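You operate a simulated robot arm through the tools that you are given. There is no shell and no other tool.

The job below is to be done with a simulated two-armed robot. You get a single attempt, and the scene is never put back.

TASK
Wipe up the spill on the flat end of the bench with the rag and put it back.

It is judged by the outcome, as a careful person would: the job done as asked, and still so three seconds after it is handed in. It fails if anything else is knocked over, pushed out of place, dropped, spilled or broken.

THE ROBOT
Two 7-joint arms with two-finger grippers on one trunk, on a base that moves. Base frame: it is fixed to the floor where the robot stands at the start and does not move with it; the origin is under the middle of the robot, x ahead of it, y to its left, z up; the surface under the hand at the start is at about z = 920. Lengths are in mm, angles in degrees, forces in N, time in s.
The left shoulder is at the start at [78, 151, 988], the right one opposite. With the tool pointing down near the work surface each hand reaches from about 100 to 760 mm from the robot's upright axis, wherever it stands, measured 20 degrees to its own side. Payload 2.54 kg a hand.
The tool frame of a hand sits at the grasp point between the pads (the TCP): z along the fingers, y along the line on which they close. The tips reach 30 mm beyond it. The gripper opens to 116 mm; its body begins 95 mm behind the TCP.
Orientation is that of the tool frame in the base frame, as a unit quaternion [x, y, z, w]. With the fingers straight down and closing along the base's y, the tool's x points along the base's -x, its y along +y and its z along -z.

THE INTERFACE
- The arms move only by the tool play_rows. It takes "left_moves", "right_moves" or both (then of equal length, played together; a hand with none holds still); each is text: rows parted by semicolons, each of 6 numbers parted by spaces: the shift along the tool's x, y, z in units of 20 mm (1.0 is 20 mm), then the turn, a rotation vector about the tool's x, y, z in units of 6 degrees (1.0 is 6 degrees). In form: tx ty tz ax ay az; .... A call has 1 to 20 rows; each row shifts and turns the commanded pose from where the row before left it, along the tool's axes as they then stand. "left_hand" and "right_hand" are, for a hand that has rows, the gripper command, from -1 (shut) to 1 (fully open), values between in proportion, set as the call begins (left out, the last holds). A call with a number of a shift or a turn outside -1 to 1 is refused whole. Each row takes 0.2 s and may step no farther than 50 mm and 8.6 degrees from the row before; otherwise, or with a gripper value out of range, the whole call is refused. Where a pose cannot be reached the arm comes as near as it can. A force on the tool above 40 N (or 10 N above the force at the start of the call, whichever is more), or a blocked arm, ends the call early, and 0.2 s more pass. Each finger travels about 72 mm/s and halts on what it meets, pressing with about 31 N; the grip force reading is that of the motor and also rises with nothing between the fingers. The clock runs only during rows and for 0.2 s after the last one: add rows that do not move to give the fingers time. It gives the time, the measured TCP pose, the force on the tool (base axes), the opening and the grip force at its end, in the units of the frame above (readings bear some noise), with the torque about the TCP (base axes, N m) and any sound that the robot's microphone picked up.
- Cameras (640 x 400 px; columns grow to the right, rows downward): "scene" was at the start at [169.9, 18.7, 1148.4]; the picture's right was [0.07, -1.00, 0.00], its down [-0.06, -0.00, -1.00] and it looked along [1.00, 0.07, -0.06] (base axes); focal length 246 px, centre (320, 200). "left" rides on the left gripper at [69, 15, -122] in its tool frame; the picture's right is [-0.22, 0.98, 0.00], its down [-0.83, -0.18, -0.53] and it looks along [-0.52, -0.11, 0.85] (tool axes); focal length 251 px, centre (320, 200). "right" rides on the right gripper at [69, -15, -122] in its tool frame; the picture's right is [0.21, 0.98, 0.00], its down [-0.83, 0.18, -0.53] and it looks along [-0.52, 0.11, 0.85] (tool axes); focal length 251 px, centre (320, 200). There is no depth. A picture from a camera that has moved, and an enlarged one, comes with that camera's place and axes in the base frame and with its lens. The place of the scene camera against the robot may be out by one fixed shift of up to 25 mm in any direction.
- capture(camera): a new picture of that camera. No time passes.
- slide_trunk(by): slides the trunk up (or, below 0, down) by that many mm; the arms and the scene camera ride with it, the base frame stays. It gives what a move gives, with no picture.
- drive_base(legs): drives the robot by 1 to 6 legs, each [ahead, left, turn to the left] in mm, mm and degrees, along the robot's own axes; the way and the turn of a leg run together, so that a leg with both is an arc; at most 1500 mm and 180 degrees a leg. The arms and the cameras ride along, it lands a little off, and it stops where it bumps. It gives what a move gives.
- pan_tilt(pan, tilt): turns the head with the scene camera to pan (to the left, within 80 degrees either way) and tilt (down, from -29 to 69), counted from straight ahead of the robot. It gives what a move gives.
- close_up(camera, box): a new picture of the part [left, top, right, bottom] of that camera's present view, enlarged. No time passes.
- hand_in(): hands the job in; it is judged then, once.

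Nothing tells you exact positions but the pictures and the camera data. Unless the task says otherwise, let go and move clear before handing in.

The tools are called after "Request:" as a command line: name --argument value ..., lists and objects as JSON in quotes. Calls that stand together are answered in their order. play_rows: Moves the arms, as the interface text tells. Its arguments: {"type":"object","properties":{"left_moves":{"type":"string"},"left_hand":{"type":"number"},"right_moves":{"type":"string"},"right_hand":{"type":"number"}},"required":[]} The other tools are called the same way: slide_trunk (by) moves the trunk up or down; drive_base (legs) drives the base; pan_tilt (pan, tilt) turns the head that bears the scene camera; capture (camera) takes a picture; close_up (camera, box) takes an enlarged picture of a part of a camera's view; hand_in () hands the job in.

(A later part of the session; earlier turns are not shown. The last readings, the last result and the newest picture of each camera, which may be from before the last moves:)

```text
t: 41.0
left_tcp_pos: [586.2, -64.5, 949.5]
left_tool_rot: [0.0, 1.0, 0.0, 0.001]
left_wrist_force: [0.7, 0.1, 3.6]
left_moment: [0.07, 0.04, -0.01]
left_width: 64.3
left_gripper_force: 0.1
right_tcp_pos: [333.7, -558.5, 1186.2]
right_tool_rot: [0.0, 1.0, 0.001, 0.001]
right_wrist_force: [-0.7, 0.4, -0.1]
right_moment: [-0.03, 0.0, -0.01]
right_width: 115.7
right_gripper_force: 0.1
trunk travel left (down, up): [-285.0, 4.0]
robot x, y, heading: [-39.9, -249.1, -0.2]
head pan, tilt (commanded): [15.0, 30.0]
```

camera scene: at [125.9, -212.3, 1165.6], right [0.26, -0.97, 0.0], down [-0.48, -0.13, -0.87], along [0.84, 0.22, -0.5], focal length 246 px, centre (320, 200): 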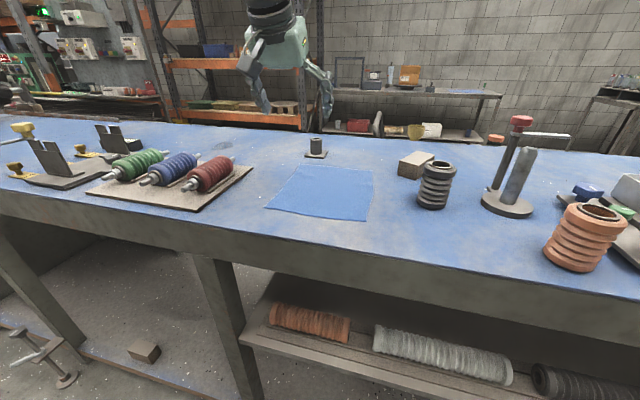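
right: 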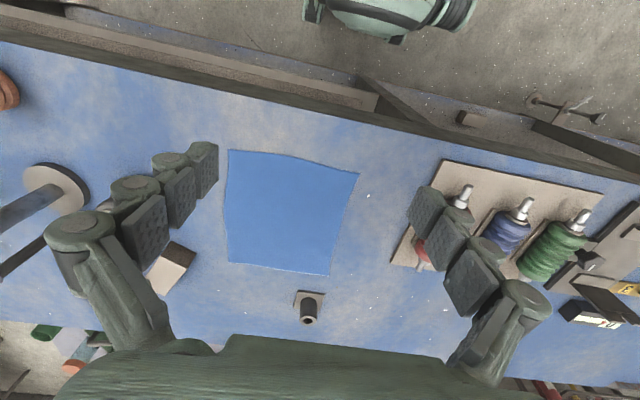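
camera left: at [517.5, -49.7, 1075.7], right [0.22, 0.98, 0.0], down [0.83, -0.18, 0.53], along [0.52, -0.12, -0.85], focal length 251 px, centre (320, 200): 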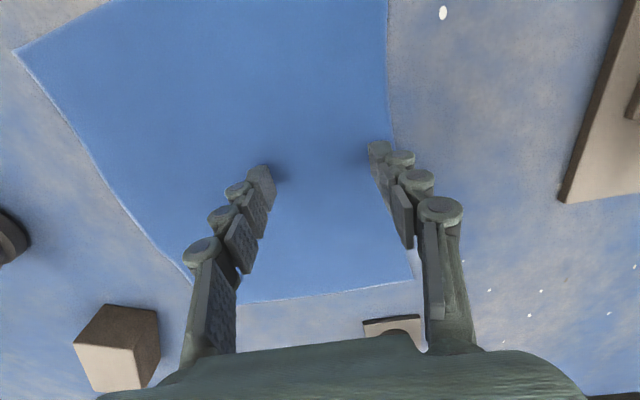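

Contact felt at about 3.6 N. I'll press slightly more and close the fingers to bunch the cloth between them.

Request:
play_rows --left_moves "0 0 0.08 0 0 0"

Request:
play_rows --left_moves "0 0 0 0 0 0;0 0 0 0 0 0;0 0 0 0 0 0;0 0 0 0 0 0" --left_hand -1

Request:
close_up --camera "scene" --box '[220, 80, 420, 230]'

Request:
capture --camera "left"

```text
t: 41.4
left_tcp_pos: [585.1, -65.7, 948.9]
left_tool_rot: [0.001, 1.0, -0.001, 0.002]
left_wrist_force: [2.2, -0.2, 9.2]
left_moment: [0.26, -0.02, -0.04]
left_width: 64.3
left_gripper_force: 0.3
right_tcp_pos: [333.3, -558.2, 1185.1]
right_tool_rot: [0.0, 1.0, 0.001, 0.002]
right_wrist_force: [0.5, 0.1, 0.2]
right_moment: [0.02, 0.03, -0.01]
right_width: 116.1
right_gripper_force: 0.1
trunk travel left (down, up): [-285.0, 4.0]
robot x, y, heading: [-40.2, -247.5, 0.0]
head pan, tilt (commanded): [15.0, 30.0]
```

```text
t: 42.4
left_tcp_pos: [585.3, -64.0, 949.2]
left_tool_rot: [0.0, 1.0, 0.001, 0.002]
left_wrist_force: [-0.1, 0.1, 13.1]
left_moment: [0.13, 0.02, -0.02]
left_width: 6.1
left_gripper_force: 39.0
right_tcp_pos: [331.3, -558.3, 1187.0]
right_tool_rot: [0.001, 1.0, 0.001, 0.002]
right_wrist_force: [0.2, 0.0, 0.0]
right_moment: [-0.04, 0.03, -0.01]
right_width: 116.0
right_gripper_force: 0.1
trunk travel left (down, up): [-285.0, 4.0]
robot x, y, heading: [-40.7, -245.2, -0.5]
head pan, tilt (commanded): [15.0, 30.0]
```

```text
2.67 times, centred on (320, 155) of scene
camera zoom: at [123.8, -212.7, 1166.1], right [0.26, -0.97, 0.0], down [-0.48, -0.13, -0.87], along [0.84, 0.22, -0.5], focal length 656 px, centre (320, 320)
```

zoom: 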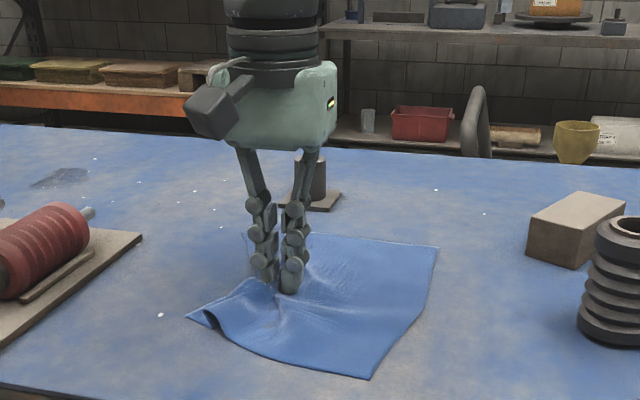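

```text
taken
camera left: at [515.6, -50.2, 1069.0], right [0.22, 0.98, 0.0], down [0.82, -0.18, 0.54], along [0.53, -0.12, -0.84], focal length 251 px, centre (320, 200)
```

left: 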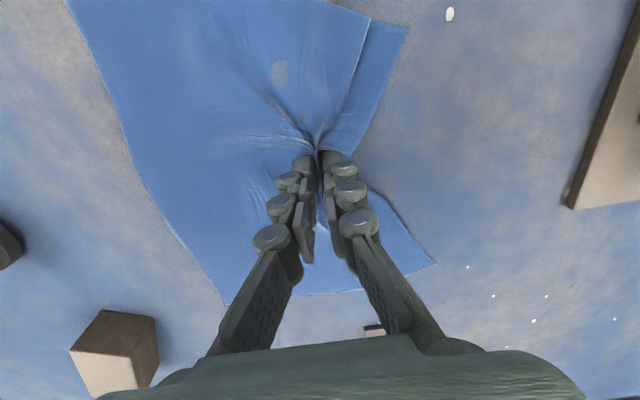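

The rag is a soft cloth and a fold is now held between the fingers (6 mm of cloth). I'll lift slowly and check that it holds.

Request:
play_rows --left_moves "0 0 -0.4 0 0 0;0 0 -0.4 0 0 0;0 0 -0.4 0 0 0;0 0 -0.4 0 0 0;0 0 -0.4 0 0 0"

Request:
close_up --camera "scene" --box '[220, 80, 420, 230]'

```text
t: 43.6
left_tcp_pos: [584.0, -62.3, 987.5]
left_tool_rot: [0.0, 1.0, 0.0, 0.002]
left_wrist_force: [-0.3, -0.5, -0.3]
left_moment: [-0.05, 0.0, -0.02]
left_width: 6.5
left_gripper_force: 29.7
right_tcp_pos: [334.7, -558.5, 1184.8]
right_tool_rot: [0.0, 1.0, 0.0, 0.001]
right_wrist_force: [0.0, 0.7, -0.4]
right_moment: [0.03, 0.0, 0.02]
right_width: 116.2
right_gripper_force: 0.1
trunk travel left (down, up): [-285.0, 4.0]
robot x, y, heading: [-37.8, -242.9, -0.0]
head pan, tilt (commanded): [15.0, 30.0]
```

```text
2.67 times, centred on (320, 155) of scene
camera zoom: at [125.6, -212.3, 1165.7], right [0.26, -0.97, 0.0], down [-0.48, -0.13, -0.87], along [0.84, 0.22, -0.5], focal length 656 px, centre (320, 320)
```

zoom: 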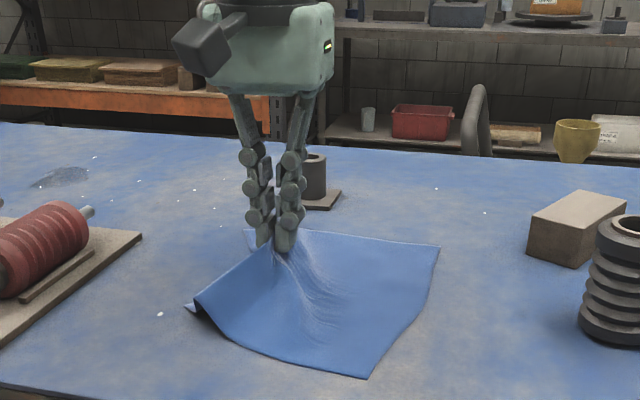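

The grip holds and the cloth comes up. I'll raise it well clear of the bench objects while tilting the fingers forward so the arm can reach high.

Request:
play_rows --left_moves "0 0 -1 0 -1 0;-0.105 0 -0.995 0 -1 0;-0.208 0 -0.978 0 -1 0;-0.309 0 -0.951 0 -1 0;-0.407 0 -0.914 0 -1 0;-0.5 0 -0.866 0 -1 0;-0.588 0 -0.809 0 -1 0;-0.669 0 -0.743 0 -1 0;-0.743 0 -0.669 0 0 0;-0.743 0 -0.669 0 0 0;-0.743 0 -0.669 0 0 0"

Request:
capture --camera "scene"

Request:
capture --camera "left"

```text
t: 46.0
left_tcp_pos: [584.9, -65.0, 1206.9]
left_tool_rot: [0.0, 0.914, 0.0, 0.406]
left_wrist_force: [-0.6, -0.9, 0.6]
left_moment: [0.04, -0.01, 0.02]
left_width: 0.1
left_gripper_force: 28.3
right_tcp_pos: [333.1, -557.4, 1185.5]
right_tool_rot: [0.001, 1.0, -0.001, 0.001]
right_wrist_force: [-0.4, 0.0, -0.5]
right_moment: [0.0, 0.02, -0.05]
right_width: 116.1
right_gripper_force: 0.1
trunk travel left (down, up): [-285.0, 4.0]
robot x, y, heading: [-40.9, -246.0, -0.1]
head pan, tilt (commanded): [15.0, 30.0]
```

```text
taken
camera scene: at [125.8, -212.3, 1165.6], right [0.26, -0.97, 0.0], down [-0.48, -0.13, -0.87], along [0.84, 0.22, -0.5], focal length 246 px, centre (320, 200)
```

scene: 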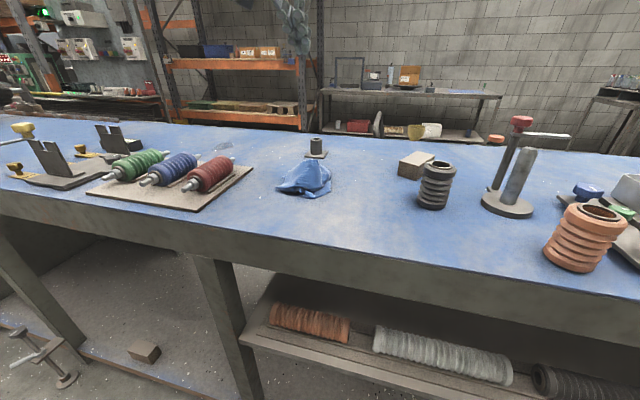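

```text
taken
camera left: at [448.9, -48.6, 1234.4], right [0.15, 0.98, 0.16], down [0.16, -0.18, 0.97], along [0.98, -0.12, -0.18], focal length 251 px, centre (320, 200)
```

left: 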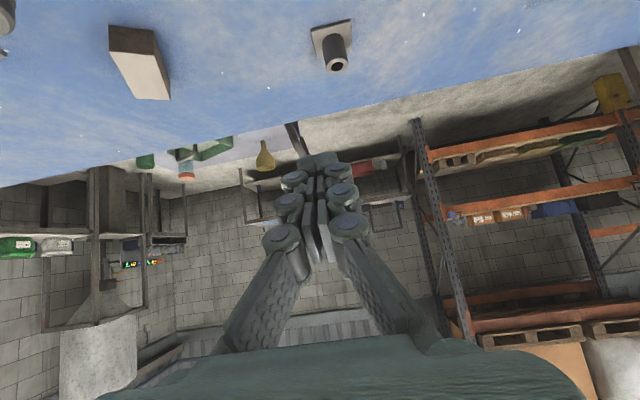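

The cloth slipped out during the lift and has settled in a soft heap near where it lay, with nothing else touched. I'll look closely and regrasp a thicker part of the heap.

Request:
close_up --camera "scene" --box '[240, 110, 400, 210]'

```text
4.00 times, centred on (320, 160) of scene
camera zoom: at [125.8, -212.3, 1165.6], right [0.26, -0.97, 0.0], down [-0.48, -0.13, -0.87], along [0.84, 0.22, -0.5], focal length 984 px, centre (320, 360)
```

zoom: 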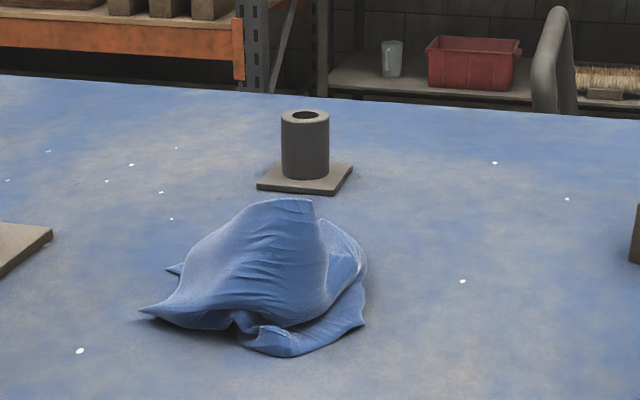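

The heap sits around (605, −65), about 55 mm high. I'll come down over it with the fingers wide, straddling it, with only a slight tilt.

Request:
play_rows --left_moves "0.629 0 0.795 0 1 0;0.543 0 0.857 0 1 0;0.45 0 0.909 0 1 0;0.353 0 0.951 0 1 0;0.252 0 0.983 0 1 0;0.147 0 1 0 1 0;0.208 0 0.978 0 0 0;0.208 0 0.978 0 0 0;0.208 0 0.978 0 0 0;0.208 0 0.978 0 0 0" --left_hand 0.75

Request:
capture --camera "left"

Request:
close_up --camera "scene" --box '[220, 80, 420, 230]'

```text
t: 48.2
left_tcp_pos: [608.3, -65.3, 1016.1]
left_tool_rot: [0.001, 0.991, -0.001, 0.131]
left_wrist_force: [-0.4, -0.3, -0.9]
left_moment: [0.02, 0.01, 0.03]
left_width: 101.3
left_gripper_force: 0.0
left hand out of reach, approached as far as the arm can: row 6
right_tcp_pos: [334.1, -558.6, 1185.7]
right_tool_rot: [0.0, 1.0, 0.0, 0.0]
right_wrist_force: [0.3, 0.4, 0.6]
right_moment: [-0.02, 0.02, 0.0]
right_width: 116.0
right_gripper_force: 0.1
trunk travel left (down, up): [-285.0, 4.0]
robot x, y, heading: [-36.0, -246.8, 0.1]
head pan, tilt (commanded): [15.0, 30.0]
```

```text
taken
camera left: at [510.9, -50.3, 1113.5], right [0.21, 0.98, 0.05], down [0.66, -0.18, 0.73], along [0.72, -0.12, -0.68], focal length 251 px, centre (320, 200)
```

left: 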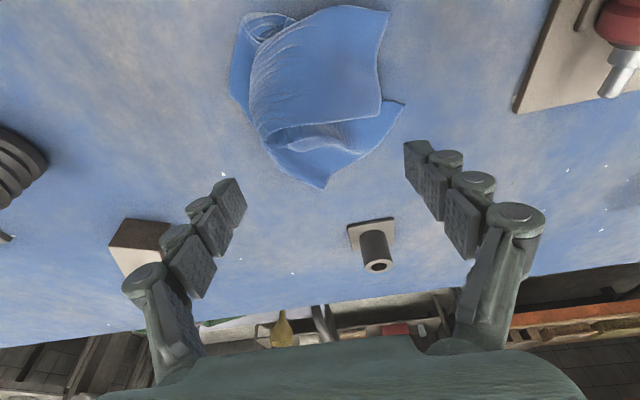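

```text
2.67 times, centred on (320, 155) of scene
camera zoom: at [126.1, -212.2, 1165.6], right [0.26, -0.97, 0.0], down [-0.48, -0.13, -0.87], along [0.84, 0.22, -0.5], focal length 656 px, centre (320, 320)
```

zoom: 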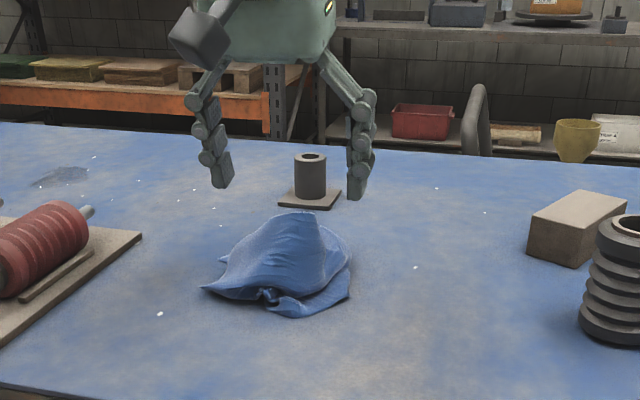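

The heap is centred near (600, −62). I'll lower the open fingers around it to near the bench surface and close slowly.

Request:
play_rows --left_moves "0.39 0.03 0.66 0 0 0;0.39 0.03 0.66 0 0 0;0.39 0.03 0.66 0 0 0;0.39 0.03 0.66 0 0 0"

Request:
capture --camera "left"

Request:
close_up --camera "scene" --box '[220, 80, 420, 230]'

```text
t: 49.2
left_tcp_pos: [592.8, -63.7, 956.5]
left_tool_rot: [0.001, 0.991, -0.001, 0.132]
left_wrist_force: [0.4, 0.0, -0.8]
left_moment: [0.01, 0.01, -0.01]
left_width: 101.5
left_gripper_force: 0.1
right_tcp_pos: [332.7, -556.8, 1186.3]
right_tool_rot: [0.001, 1.0, 0.0, 0.001]
right_wrist_force: [-0.6, -1.0, 0.0]
right_moment: [-0.01, -0.02, 0.02]
right_width: 116.0
right_gripper_force: 0.1
trunk travel left (down, up): [-285.0, 4.0]
robot x, y, heading: [-38.6, -247.6, -0.0]
head pan, tilt (commanded): [15.0, 30.0]
```

```text
taken
camera left: at [494.6, -48.4, 1053.9], right [0.21, 0.98, 0.05], down [0.66, -0.18, 0.73], along [0.72, -0.12, -0.68], focal length 251 px, centre (320, 200)
```

left: 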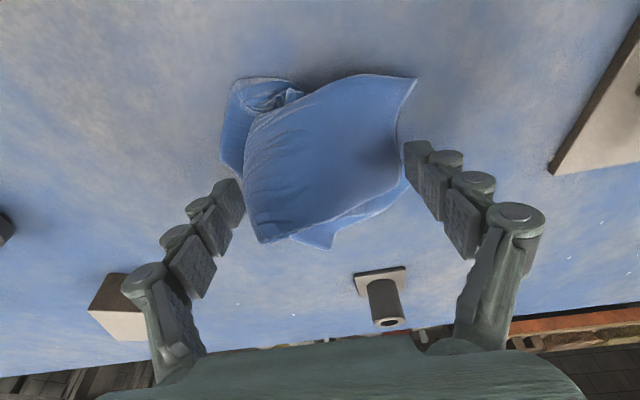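

```text
2.67 times, centred on (320, 155) of scene
camera zoom: at [125.9, -212.2, 1165.7], right [0.26, -0.97, 0.0], down [-0.48, -0.13, -0.87], along [0.84, 0.22, -0.5], focal length 656 px, centre (320, 320)
```

zoom: 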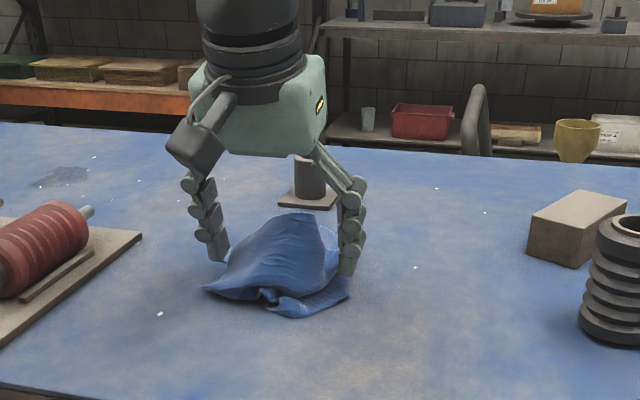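

The fingers straddle the heap nicely. Closing now.

Request:
play_rows --left_moves "0 0 0 0 0 0;0 0 0 0 0 0;0 0 0 0 0 0;0 0 0 0 0 0;0 0 0 0 0 0;0 0 0 0 0 0" --left_hand -1

Request:
capture --camera "left"

Request:
close_up --camera "scene" --box '[220, 80, 420, 230]'

```text
t: 50.6
left_tcp_pos: [592.4, -63.7, 956.6]
left_tool_rot: [0.001, 0.991, 0.0, 0.13]
left_wrist_force: [0.0, -0.4, 3.0]
left_moment: [0.0, -0.01, -0.02]
left_width: 6.4
left_gripper_force: 31.4
right_tcp_pos: [333.4, -558.0, 1186.3]
right_tool_rot: [0.001, 1.0, 0.001, 0.001]
right_wrist_force: [-0.9, -0.2, 0.0]
right_moment: [-0.01, 0.01, 0.01]
right_width: 115.9
right_gripper_force: 0.0
trunk travel left (down, up): [-285.0, 4.0]
robot x, y, heading: [-41.3, -246.3, -0.3]
head pan, tilt (commanded): [15.0, 30.0]
```

```text
taken
camera left: at [494.5, -48.6, 1054.5], right [0.21, 0.98, 0.05], down [0.66, -0.18, 0.73], along [0.72, -0.12, -0.68], focal length 251 px, centre (320, 200)
```

left: 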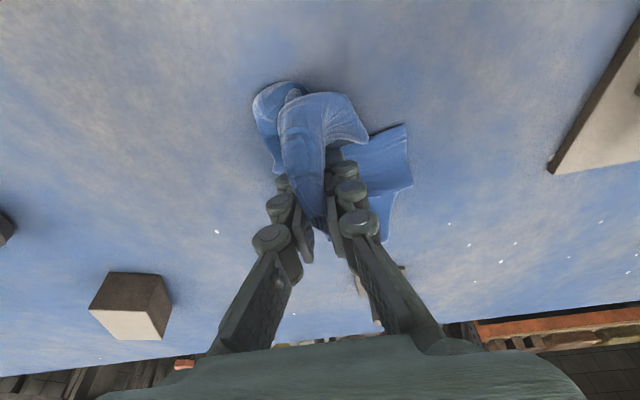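

```text
2.67 times, centred on (320, 155) of scene
camera zoom: at [125.6, -212.4, 1165.7], right [0.26, -0.97, 0.0], down [-0.48, -0.13, -0.87], along [0.84, 0.22, -0.5], focal length 656 px, centre (320, 320)
```

zoom: 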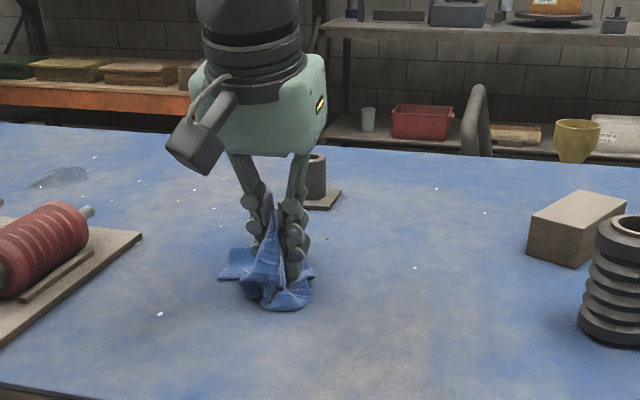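

Much more cloth is between the pads now. I'll lift gently and check again at a small height.

Request:
play_rows --left_moves "-0.1 0 -0.39 0 0 0;-0.1 0 -0.39 0 0 0;-0.1 0 -0.39 0 0 0;-0.1 0 -0.39 0 0 0;-0.1 0 -0.39 0 0 0;-0.1 0 -0.39 0 0 0;-0.1 0 -0.39 0 0 0;-0.1 0 -0.39 0 0 0"

Request:
close_up --camera "scene" --box '[220, 80, 420, 230]'

```text
t: 52.4
left_tcp_pos: [592.6, -62.1, 1021.7]
left_tool_rot: [0.0, 0.991, -0.001, 0.131]
left_wrist_force: [-0.1, -0.4, -0.4]
left_moment: [-0.01, 0.02, 0.0]
left_width: 6.4
left_gripper_force: 30.7
right_tcp_pos: [332.5, -557.1, 1184.7]
right_tool_rot: [0.001, 1.0, 0.0, 0.0]
right_wrist_force: [0.4, -0.1, -0.6]
right_moment: [0.03, -0.03, 0.01]
right_width: 116.0
right_gripper_force: 0.1
trunk travel left (down, up): [-285.0, 4.0]
robot x, y, heading: [-42.2, -245.4, -0.2]
head pan, tilt (commanded): [15.0, 30.0]
```

```text
2.67 times, centred on (320, 155) of scene
camera zoom: at [125.8, -212.2, 1165.7], right [0.26, -0.97, 0.0], down [-0.48, -0.13, -0.87], along [0.84, 0.22, -0.5], focal length 656 px, centre (320, 320)
```

zoom: 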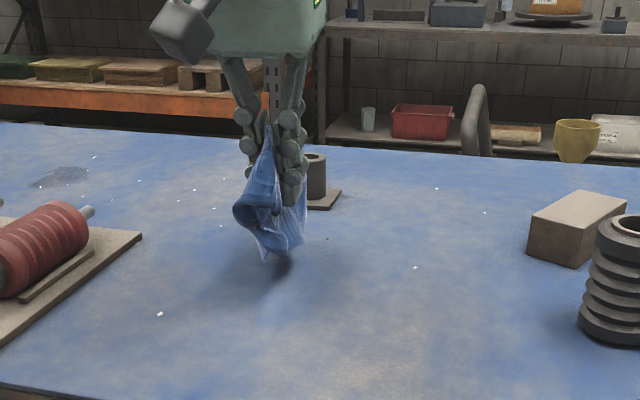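

The rag is now held as a compact bundle clear of the bench. I'll raise it gently to clear the spindles and check it before driving.

Request:
play_rows --left_moves "-0.129 0 -0.483 0 -0.4 0;-0.15 0 -0.477 0 -0.4 0;-0.169 0 -0.47 0 -0.4 0;-0.189 0 -0.463 0 -0.4 0;-0.208 0 -0.455 0 -0.4 0;-0.227 0 -0.446 0 -0.4 0;-0.245 0 -0.436 0 -0.4 0;-0.263 0 -0.425 0 -0.4 0;-0.281 0 -0.414 0 -0.4 0"

Request:
pan_tilt --pan 25 --tilt 15

Request:
capture --camera "scene"

Request:
capture --camera "left"

```text
t: 54.4
left_tcp_pos: [591.0, -62.5, 1112.2]
left_tool_rot: [0.0, 0.949, -0.001, 0.314]
left_wrist_force: [0.4, -0.1, 0.1]
left_moment: [0.08, 0.02, 0.06]
left_width: 6.0
left_gripper_force: 29.3
right_tcp_pos: [332.8, -558.6, 1184.9]
right_tool_rot: [0.001, 1.0, 0.0, 0.001]
right_wrist_force: [0.4, 0.1, 0.5]
right_moment: [0.0, 0.0, 0.02]
right_width: 116.1
right_gripper_force: 0.1
trunk travel left (down, up): [-285.0, 4.0]
robot x, y, heading: [-38.2, -246.3, -0.3]
head pan, tilt (commanded): [15.0, 30.0]
```

```text
t: 55.1
left_tcp_pos: [591.5, -61.9, 1111.7]
left_tool_rot: [0.0, 0.949, -0.001, 0.314]
left_wrist_force: [-0.9, 0.7, 0.5]
left_moment: [0.02, 0.0, 0.0]
left_width: 6.0
left_gripper_force: 29.9
right_tcp_pos: [333.0, -557.9, 1185.9]
right_tool_rot: [0.001, 1.0, 0.0, 0.002]
right_wrist_force: [-0.2, -0.4, 0.2]
right_moment: [0.0, 0.0, 0.0]
right_width: 116.0
right_gripper_force: 0.0
trunk travel left (down, up): [-285.0, 4.0]
robot x, y, heading: [-40.7, -246.5, 0.0]
head pan, tilt (commanded): [25.0, 15.0]
```

```text
taken
camera scene: at [123.3, -196.1, 1189.8], right [0.42, -0.91, 0.0], down [-0.24, -0.11, -0.97], along [0.88, 0.41, -0.26], focal length 246 px, centre (320, 200)
```

scene: 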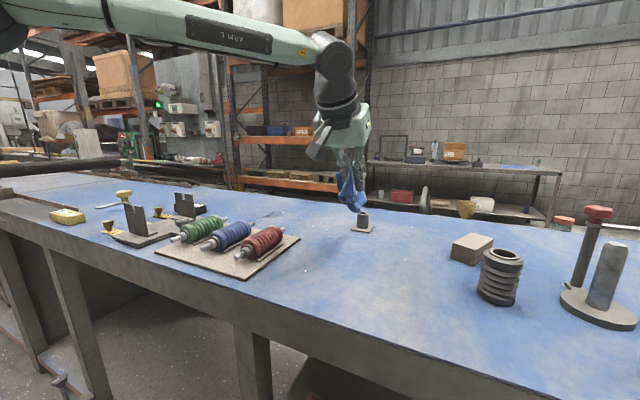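

```text
taken
camera left: at [463.8, -47.5, 1166.4], right [0.17, 0.98, 0.13], down [0.34, -0.18, 0.92], along [0.92, -0.12, -0.37], focal length 251 px, centre (320, 200)
```

left: 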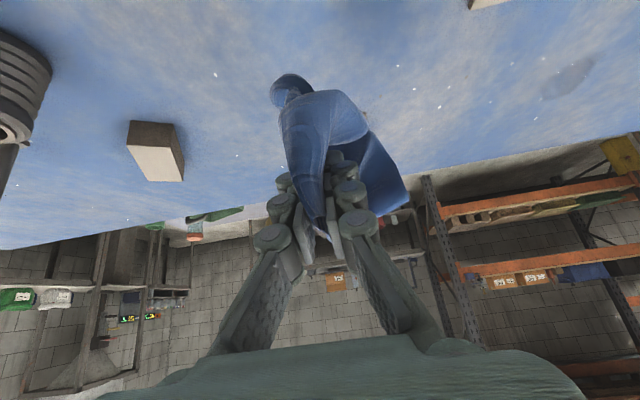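

The bundle's bottom is about z 1033, clear of the spindle tops. I'll drive back left and forward to the starting stance.

Request:
drive_base --legs '[[0, 247, 0], [40, 0, 0]]'

Request:
capture --camera "scene"

Request:
capture --camera "left"

```text
t: 58.6
left_tcp_pos: [632.0, 185.6, 1111.9]
left_tool_rot: [0.0, 0.949, -0.001, 0.315]
left_wrist_force: [0.5, -0.5, -1.1]
left_moment: [-0.06, -0.02, -0.07]
left_width: 6.6
left_gripper_force: 32.1
right_tcp_pos: [375.1, -311.3, 1185.2]
right_tool_rot: [0.0, 1.0, 0.0, -0.001]
right_wrist_force: [0.9, 0.2, 0.5]
right_moment: [0.01, 0.06, 0.0]
right_width: 115.9
right_gripper_force: 0.1
trunk travel left (down, up): [-285.0, 4.0]
robot x, y, heading: [-0.9, 0.2, 0.2]
head pan, tilt (commanded): [25.0, 15.0]
```

```text
taken
camera scene: at [164.6, 50.5, 1189.6], right [0.42, -0.91, 0.0], down [-0.24, -0.11, -0.97], along [0.88, 0.41, -0.26], focal length 246 px, centre (320, 200)
```

scene: 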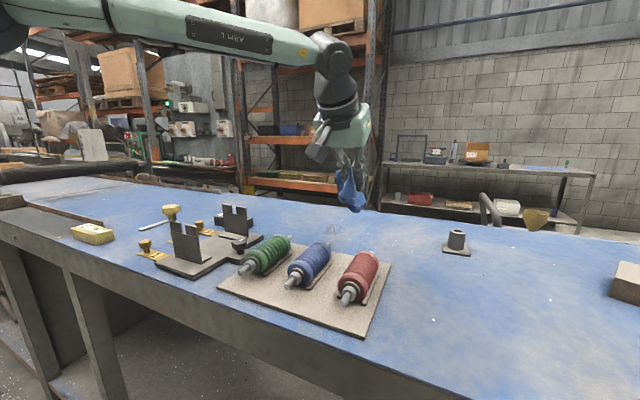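

```text
taken
camera left: at [504.9, 199.5, 1165.6], right [0.17, 0.98, 0.13], down [0.35, -0.18, 0.92], along [0.92, -0.12, -0.37], focal length 251 px, centre (320, 200)
```

left: 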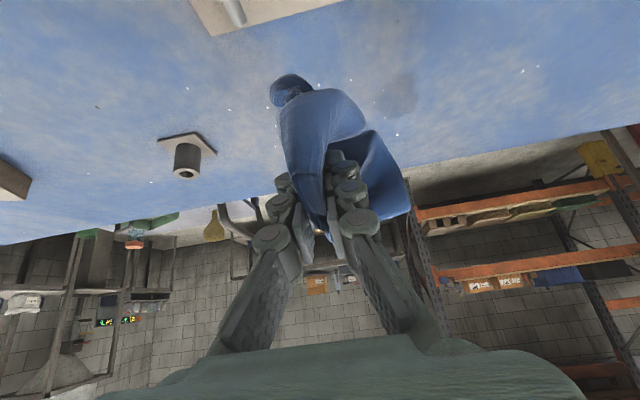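

Rag still held, and the spill is ahead of the hand at about (797, 292). I'll move over it and lower part-way.

Request:
play_rows --left_moves "-0.5225 0.669 0.795 0 0 0;-0.5225 0.669 0.795 0 0 0;-0.5225 0.669 0.795 0 0 0;-0.5225 0.669 0.795 0 0 0;-0.5225 0.669 0.795 0 0 0;-0.5225 0.669 0.795 0 0 0;-0.5225 0.669 0.795 0 0 0;-0.5225 0.669 0.795 0 0 0"

Request:
pan_tilt --pan 22 --tilt 20

Request:
close_up --camera "scene" --box '[220, 100, 420, 250]'

Request:
capture --camera "left"

```text
t: 60.4
left_tcp_pos: [774.6, 292.4, 1058.9]
left_tool_rot: [0.0, 0.949, 0.0, 0.314]
left_wrist_force: [0.2, 1.7, -0.2]
left_moment: [0.05, -0.03, 0.03]
left_width: 5.7
left_gripper_force: 30.1
right_tcp_pos: [374.1, -310.8, 1186.7]
right_tool_rot: [0.001, 1.0, 0.0, 0.0]
right_wrist_force: [0.4, 0.6, 0.7]
right_moment: [0.01, 0.02, 0.01]
right_width: 116.0
right_gripper_force: 0.1
trunk travel left (down, up): [-285.0, 4.0]
robot x, y, heading: [1.1, 0.2, 0.0]
head pan, tilt (commanded): [25.0, 15.0]
```

```text
t: 61.1
left_tcp_pos: [772.3, 291.5, 1059.4]
left_tool_rot: [0.0, 0.949, -0.001, 0.314]
left_wrist_force: [0.5, -0.4, -0.2]
left_moment: [0.04, 0.01, 0.02]
left_width: 6.3
left_gripper_force: 29.8
right_tcp_pos: [375.1, -311.5, 1184.8]
right_tool_rot: [0.0, 1.0, 0.0, 0.0]
right_wrist_force: [0.3, 1.4, 0.0]
right_moment: [0.01, 0.0, -0.01]
right_width: 116.2
right_gripper_force: 0.1
trunk travel left (down, up): [-285.0, 4.0]
robot x, y, heading: [0.9, -3.8, -0.0]
head pan, tilt (commanded): [22.0, 20.0]
```

```text
2.67 times, centred on (320, 175) of scene
camera zoom: at [165.1, 45.9, 1181.7], right [0.37, -0.93, 0.0], down [-0.32, -0.13, -0.94], along [0.87, 0.35, -0.34], focal length 656 px, centre (320, 267)
```

zoom: 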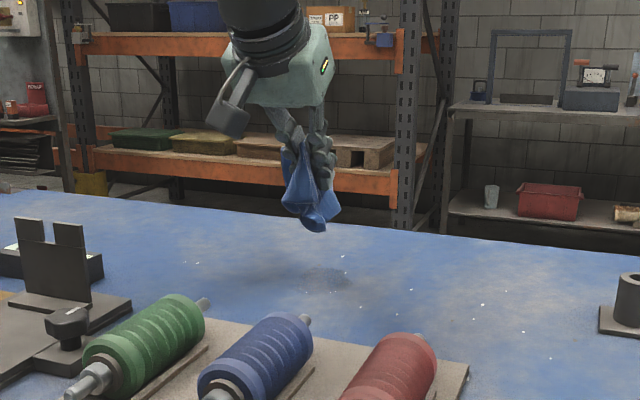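

```text
taken
camera left: at [645.2, 306.3, 1114.2], right [0.17, 0.98, 0.13], down [0.34, -0.18, 0.92], along [0.92, -0.12, -0.37], focal length 251 px, centre (320, 200)
```

left: 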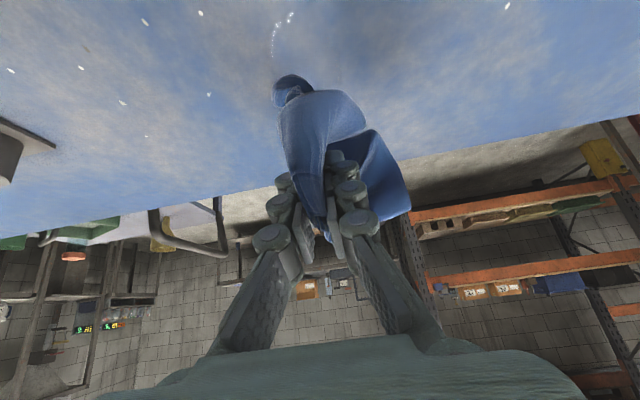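

The bundle hangs just above the spill. I'll lower it onto the bench until it's squashed lightly under the fingertips, watching the force.

Request:
play_rows --left_moves "0.598 0 0.802 0 0 0;0.598 0 0.802 0 0 0;0.598 0 0.802 0 0 0;0.18 0 0.24 0 0 0;0.18 0 0.24 0 0 0;0.18 0 0.24 0 0 0;0.18 0 0.24 0 0 0;0.18 0 0.24 0 0 0"

Request:
close_up --camera "scene" --box '[220, 100, 420, 250]'

Request:
capture --camera "left"

```text
t: 62.9
left_tcp_pos: [773.4, 291.9, 969.4]
left_tool_rot: [0.0, 0.949, -0.001, 0.315]
left_wrist_force: [0.0, 0.7, 1.1]
left_moment: [-0.02, -0.01, -0.05]
left_width: 7.1
left_gripper_force: 32.8
right_tcp_pos: [373.7, -310.8, 1185.3]
right_tool_rot: [0.0, 1.0, 0.0, 0.001]
right_wrist_force: [0.5, 0.1, 0.2]
right_moment: [-0.01, 0.02, -0.01]
right_width: 115.9
right_gripper_force: 0.1
trunk travel left (down, up): [-285.0, 4.0]
robot x, y, heading: [-2.4, -0.4, -0.0]
head pan, tilt (commanded): [22.0, 20.0]
```

```text
2.67 times, centred on (320, 175) of scene
camera zoom: at [165.0, 45.9, 1181.8], right [0.37, -0.93, 0.0], down [-0.32, -0.13, -0.94], along [0.87, 0.35, -0.34], focal length 656 px, centre (320, 267)
```

zoom: 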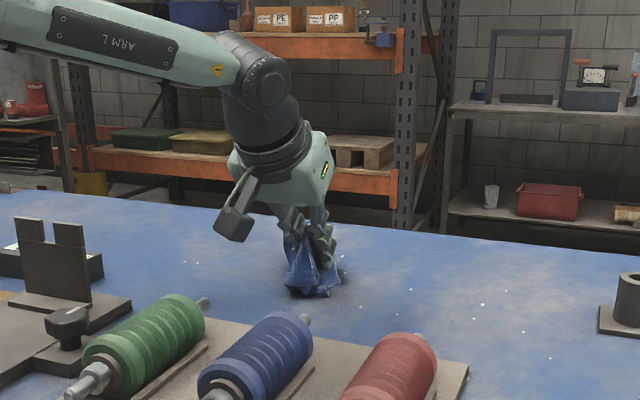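

```text
taken
camera left: at [645.7, 305.9, 1024.1], right [0.17, 0.98, 0.13], down [0.34, -0.18, 0.92], along [0.92, -0.11, -0.37], focal length 251 px, centre (320, 200)
```

left: 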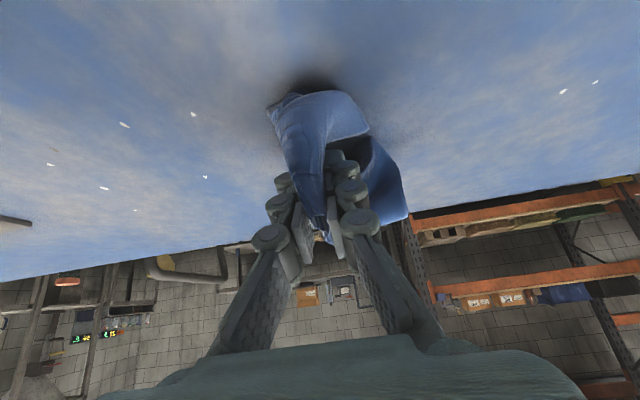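

The rag is down on the spill with light contact. I'll press slightly and make a first slow stroke forward across the patch, checking reach and force.

Request:
play_rows --left_moves "0.15 0 0.2 0 0 0;-0.401 0 0.299 0 0 0;-0.401 0 0.299 0 0 0;-0.401 0 0.299 0 0 0;-0.401 0 0.299 0 0 0;-0.401 0 0.299 0 0 0"

Request:
close_up --camera "scene" --box '[260, 130, 380, 220]'

Request:
capture --camera "left"

```text
t: 64.3
left_tcp_pos: [823.7, 292.3, 964.7]
left_tool_rot: [-0.001, 0.949, 0.001, 0.314]
left_wrist_force: [-0.5, -0.1, 0.6]
left_moment: [0.02, 0.04, -0.04]
left_width: 6.5
left_gripper_force: 32.7
right_tcp_pos: [373.1, -309.7, 1186.4]
right_tool_rot: [0.0, 1.0, 0.0, 0.001]
right_wrist_force: [-0.4, 0.4, -0.2]
right_moment: [-0.03, -0.01, 0.0]
right_width: 116.1
right_gripper_force: 0.0
trunk travel left (down, up): [-285.0, 4.0]
robot x, y, heading: [2.1, -0.2, 0.1]
head pan, tilt (commanded): [22.0, 20.0]
```

```text
4.44 times, centred on (320, 175) of scene
camera zoom: at [165.3, 45.9, 1181.7], right [0.37, -0.93, 0.0], down [-0.32, -0.13, -0.94], along [0.87, 0.35, -0.34], focal length 1093 px, centre (320, 311)
```

zoom: 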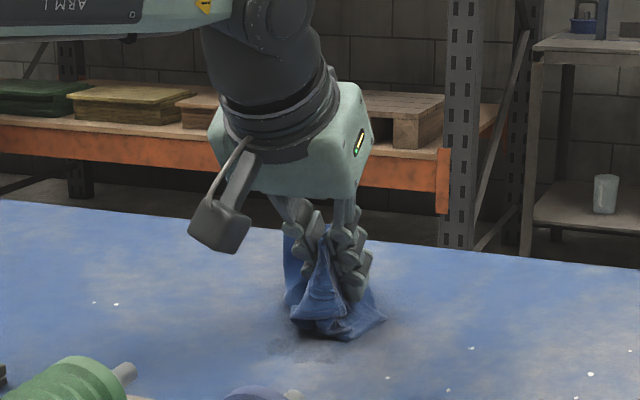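

```text
taken
camera left: at [695.6, 306.2, 1018.8], right [0.17, 0.98, 0.13], down [0.34, -0.18, 0.92], along [0.92, -0.11, -0.37], focal length 251 px, centre (320, 200)
```

left: 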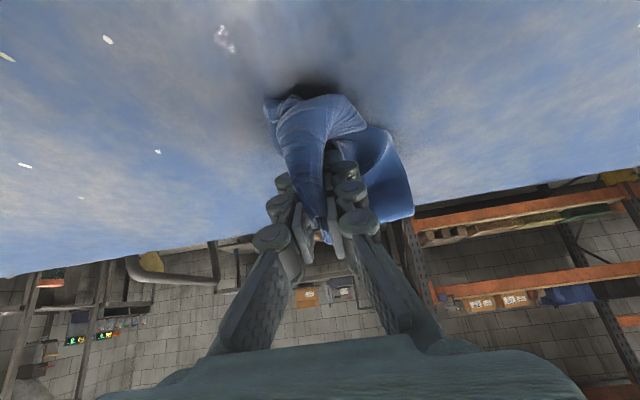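

Reach and force are fine. I'll now make a slow raster of strokes over the near and right part of the patch with slightly more pressure.

Request:
play_rows --left_moves "0.12 0 0.16 0 0 0;0.6 0 -0.448 0 0 0;0.6 0 -0.448 0 0 0;0.6 0 -0.448 0 0 0;0.6 0 -0.448 0 0 0;0.6 0 -0.448 0 0 0;0.6 0 -0.448 0 0 0;0 -0.8 0 0 0 0;-0.6 0 0.448 0 0 0;-0.6 0 0.448 0 0 0;-0.6 0 0.448 0 0 0;-0.6 0 0.448 0 0 0;-0.6 0 0.448 0 0 0;-0.6 0 0.448 0 0 0;0 0.8 0 0 0 0;0 0.8 0 0 0 0"

Request:
capture --camera "left"

Request:
close_up --camera "scene" --box '[260, 130, 380, 220]'

```text
t: 67.7
left_tcp_pos: [819.9, 309.8, 960.1]
left_tool_rot: [0.0, 0.949, 0.0, 0.315]
left_wrist_force: [-0.7, -0.8, 1.1]
left_moment: [-0.01, 0.02, -0.03]
left_width: 6.0
left_gripper_force: 31.5
left hand out of reach, approached as far as the arm can: row 14
right_tcp_pos: [373.6, -310.9, 1184.3]
right_tool_rot: [0.0, 1.0, 0.001, 0.001]
right_wrist_force: [0.3, -0.2, 0.0]
right_moment: [0.0, 0.01, -0.02]
right_width: 116.3
right_gripper_force: 0.0
trunk travel left (down, up): [-285.0, 4.0]
robot x, y, heading: [1.0, 0.6, 0.1]
head pan, tilt (commanded): [22.0, 20.0]
```

```text
taken
camera left: at [692.5, 324.3, 1015.1], right [0.17, 0.98, 0.13], down [0.34, -0.18, 0.92], along [0.92, -0.11, -0.37], focal length 251 px, centre (320, 200)
```

left: 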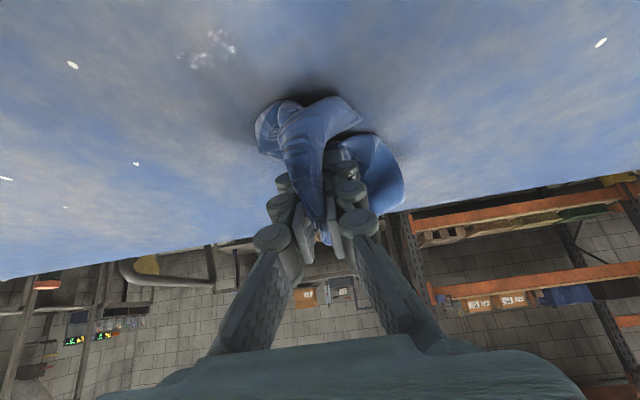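

```text
4.44 times, centred on (320, 175) of scene
camera zoom: at [165.0, 46.0, 1181.7], right [0.37, -0.93, 0.0], down [-0.32, -0.13, -0.94], along [0.87, 0.35, -0.34], focal length 1093 px, centre (320, 311)
```

zoom: 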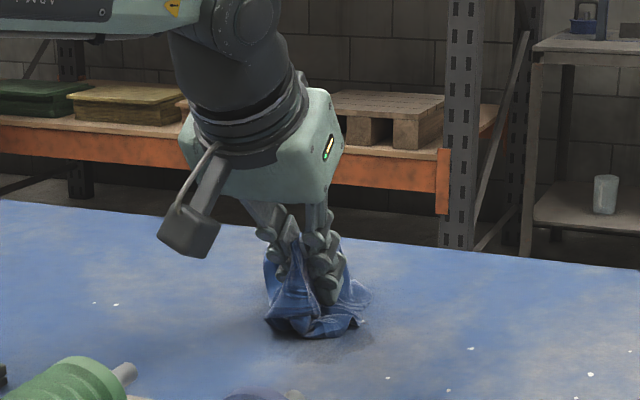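

Still some glints on the patch's near-right side. I'll continue with strokes over the left and right margins, then lift to inspect.

Request:
play_rows --left_moves "0.6 0 -0.448 0 0 0;0.6 0 -0.448 0 0 0;0.6 0 -0.448 0 0 0;0.6 0 -0.448 0 0 0;0.6 0 -0.448 0 0 0;0.6 0 -0.448 0 0 0;0 0.8 0 0 0 0;-0.6 0 0.448 0 0 0;-0.6 0 0.448 0 0 0;-0.6 0 0.448 0 0 0;-0.6 0 0.448 0 0 0;-0.6 0 0.448 0 0 0;0 -0.8 0 0 0 0;0 -0.8 0 0 0 0;0 -0.8 0 0 0 0;0 -0.8 0 0 0 0;0.6 0 -0.448 0 0 0;0.6 0 -0.448 0 0 0;0.6 0 -0.448 0 0 0;0.6 0 -0.448 0 0 0"

Request:
capture --camera "left"

Request:
close_up --camera "scene" --box '[260, 130, 380, 220]'

```text
t: 71.9
left_tcp_pos: [743.9, 259.4, 961.5]
left_tool_rot: [0.0, 0.949, -0.001, 0.315]
left_wrist_force: [0.7, -1.2, 1.4]
left_moment: [-0.02, -0.03, 0.0]
left_width: 6.7
left_gripper_force: 32.4
right_tcp_pos: [374.5, -310.0, 1185.4]
right_tool_rot: [0.0, 1.0, 0.001, 0.001]
right_wrist_force: [0.0, 0.5, 0.9]
right_moment: [0.0, 0.0, -0.01]
right_width: 116.1
right_gripper_force: 0.1
trunk travel left (down, up): [-285.0, 4.0]
robot x, y, heading: [-1.6, -0.6, -0.0]
head pan, tilt (commanded): [22.0, 20.0]
```

```text
taken
camera left: at [617.1, 274.4, 1015.3], right [0.17, 0.98, 0.13], down [0.34, -0.18, 0.92], along [0.92, -0.12, -0.37], focal length 251 px, centre (320, 200)
```

left: 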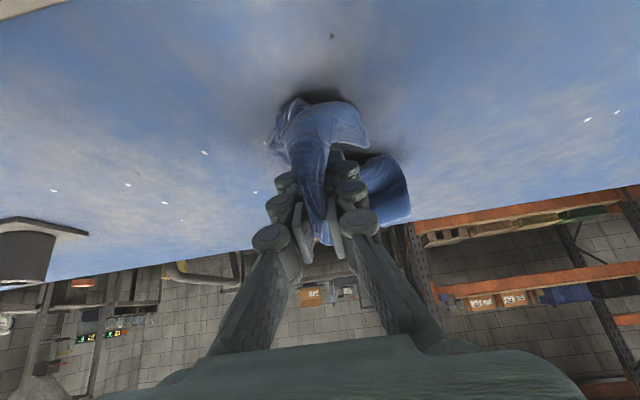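

```text
4.44 times, centred on (320, 175) of scene
camera zoom: at [164.8, 45.8, 1181.8], right [0.37, -0.93, 0.0], down [-0.32, -0.13, -0.94], along [0.87, 0.35, -0.34], focal length 1093 px, centre (320, 311)
```

zoom: 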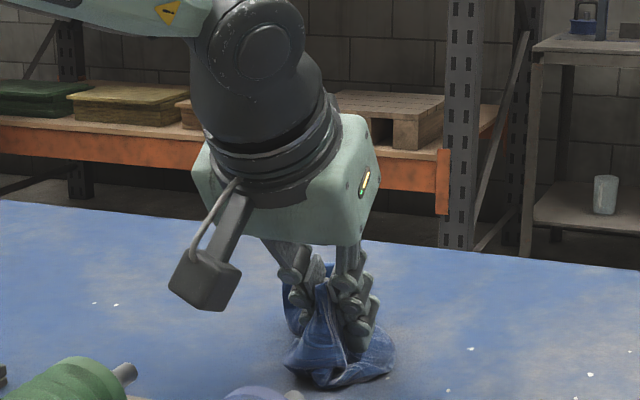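

Now I'll lift the rag clear to inspect the bench.

Request:
play_rows --left_moves "-0.598 0 -0.802 0 0 0;-0.598 0 -0.802 0 0 0;-0.598 0 -0.802 0 0 0;-0.598 0 -0.802 0 0 0;-0.598 0 -0.802 0 0 0"

Request:
close_up --camera "scene" --box '[260, 150, 380, 225]'

Request:
capture --camera "left"

Request:
close_up --camera "left" --box '[160, 0, 480, 200]'

```text
t: 73.1
left_tcp_pos: [745.1, 260.2, 1060.0]
left_tool_rot: [0.0, 0.949, 0.0, 0.315]
left_wrist_force: [0.8, 0.7, -0.7]
left_moment: [0.0, -0.05, -0.04]
left_width: 6.6
left_gripper_force: 33.0
right_tcp_pos: [373.5, -311.2, 1184.3]
right_tool_rot: [0.0, 1.0, 0.001, 0.0]
right_wrist_force: [-0.1, 0.3, 0.3]
right_moment: [0.01, -0.03, 0.03]
right_width: 115.9
right_gripper_force: 0.1
trunk travel left (down, up): [-285.0, 4.0]
robot x, y, heading: [-0.0, 0.2, -0.2]
head pan, tilt (commanded): [22.0, 20.0]
```

```text
5.33 times, centred on (320, 188) of scene
camera zoom: at [164.9, 45.8, 1181.7], right [0.37, -0.93, 0.0], down [-0.32, -0.13, -0.94], along [0.87, 0.35, -0.34], focal length 1312 px, centre (320, 267)
```

zoom: 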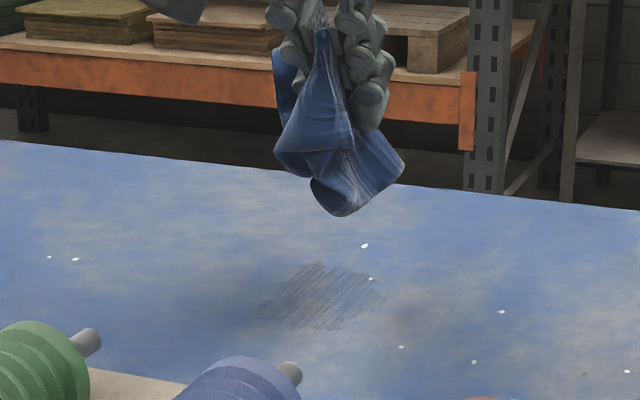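

```text
taken
camera left: at [617.7, 274.9, 1114.8], right [0.17, 0.98, 0.13], down [0.34, -0.18, 0.92], along [0.92, -0.12, -0.37], focal length 251 px, centre (320, 200)
```

left: 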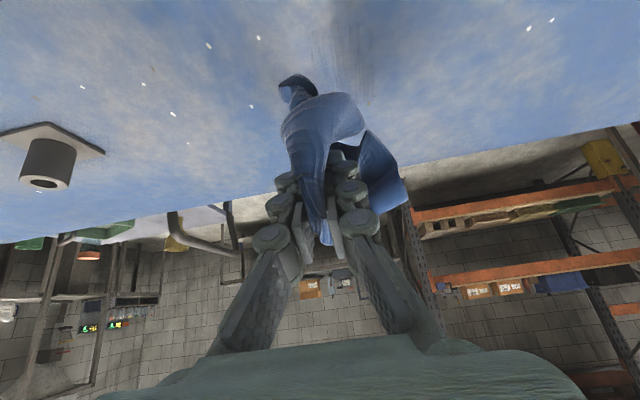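

```text
2.00 times, centred on (320, 100) of left
camera zoom: at [617.7, 274.9, 1114.8], right [0.17, 0.98, 0.13], down [0.34, -0.18, 0.92], along [0.92, -0.12, -0.37], focal length 503 px, centre (320, 400)
```

zoom: 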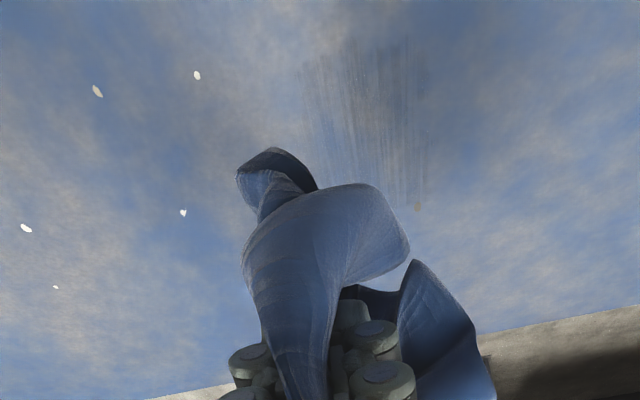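

It's working: the patch is now thin and streaky, but not gone. I'll go back down with slightly more pressure and make cross strokes side to side.

Request:
play_rows --left_moves "0.598 0 0.802 0 0 0;0.598 0 0.802 0 0 0;0.598 0 0.802 0 0 0;0.598 0 0.802 0 0 0;0.4 0 0.54 0 0 0;0.2 0 0.27 0 0 0;0.12 0 0.16 0 0 0;0 0.8 0 0 0 0;0 0.8 0 0 0 0;0 0.8 0 0 0 0;0 0.8 0 0 0 0;0 0.8 0 0 0 0;-0.48 0 0.358 0 0 0;0 -0.8 0 0 0 0;0 -0.8 0 0 0 0;0 -0.8 0 0 0 0;0 -0.8 0 0 0 0;0 -0.8 0 0 0 0;-0.48 0 0.358 0 0 0"

Request:
play_rows --left_moves "0 0.8 0 0 0 0;0 0.8 0 0 0 0;0 0.8 0 0 0 0;0 0.8 0 0 0 0;0 0.8 0 0 0 0;-0.48 0 0.358 0 0 0;0 -0.8 0 0 0 0;0 -0.8 0 0 0 0;0 -0.8 0 0 0 0;0 -0.8 0 0 0 0;0 -0.8 0 0 0 0;-0.48 0 0.358 0 0 0;0 0.8 0 0 0 0;0 0.8 0 0 0 0;0 0.8 0 0 0 0;0 0.8 0 0 0 0;0 0.8 0 0 0 0"

Request:
close_up --camera "scene" --box '[260, 130, 380, 220]'

```text
t: 77.1
left_tcp_pos: [769.3, 260.5, 957.1]
left_tool_rot: [0.0, 0.949, 0.0, 0.314]
left_wrist_force: [0.0, -0.5, 0.4]
left_moment: [-0.04, 0.03, 0.0]
left_width: 6.9
left_gripper_force: 33.1
right_tcp_pos: [374.2, -311.0, 1184.9]
right_tool_rot: [0.0, 1.0, 0.0, 0.001]
right_wrist_force: [0.7, 0.5, -0.6]
right_moment: [-0.01, -0.02, -0.01]
right_width: 116.0
right_gripper_force: 0.1
trunk travel left (down, up): [-285.0, 4.0]
robot x, y, heading: [2.0, 1.9, 0.3]
head pan, tilt (commanded): [22.0, 20.0]
```

```text
t: 80.7
left_tcp_pos: [793.5, 340.3, 956.1]
left_tool_rot: [0.0, 0.949, -0.001, 0.315]
left_wrist_force: [-0.2, -0.9, 0.4]
left_moment: [-0.02, 0.04, 0.01]
left_width: 6.6
left_gripper_force: 30.9
right_tcp_pos: [374.7, -311.5, 1185.3]
right_tool_rot: [0.0, 1.0, 0.0, 0.001]
right_wrist_force: [0.5, 0.3, -0.3]
right_moment: [-0.02, -0.01, 0.0]
right_width: 116.0
right_gripper_force: 0.0
trunk travel left (down, up): [-285.0, 4.0]
robot x, y, heading: [-0.7, -3.4, 0.1]
head pan, tilt (commanded): [22.0, 20.0]
```

```text
4.44 times, centred on (320, 175) of scene
camera zoom: at [164.9, 46.0, 1181.7], right [0.37, -0.93, 0.0], down [-0.32, -0.13, -0.94], along [0.87, 0.35, -0.34], focal length 1093 px, centre (320, 311)
```

zoom: 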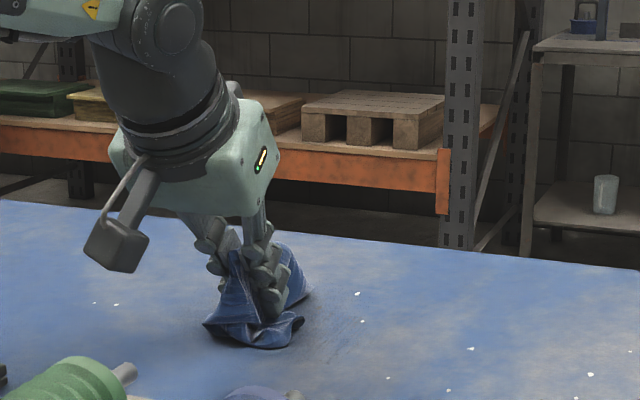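

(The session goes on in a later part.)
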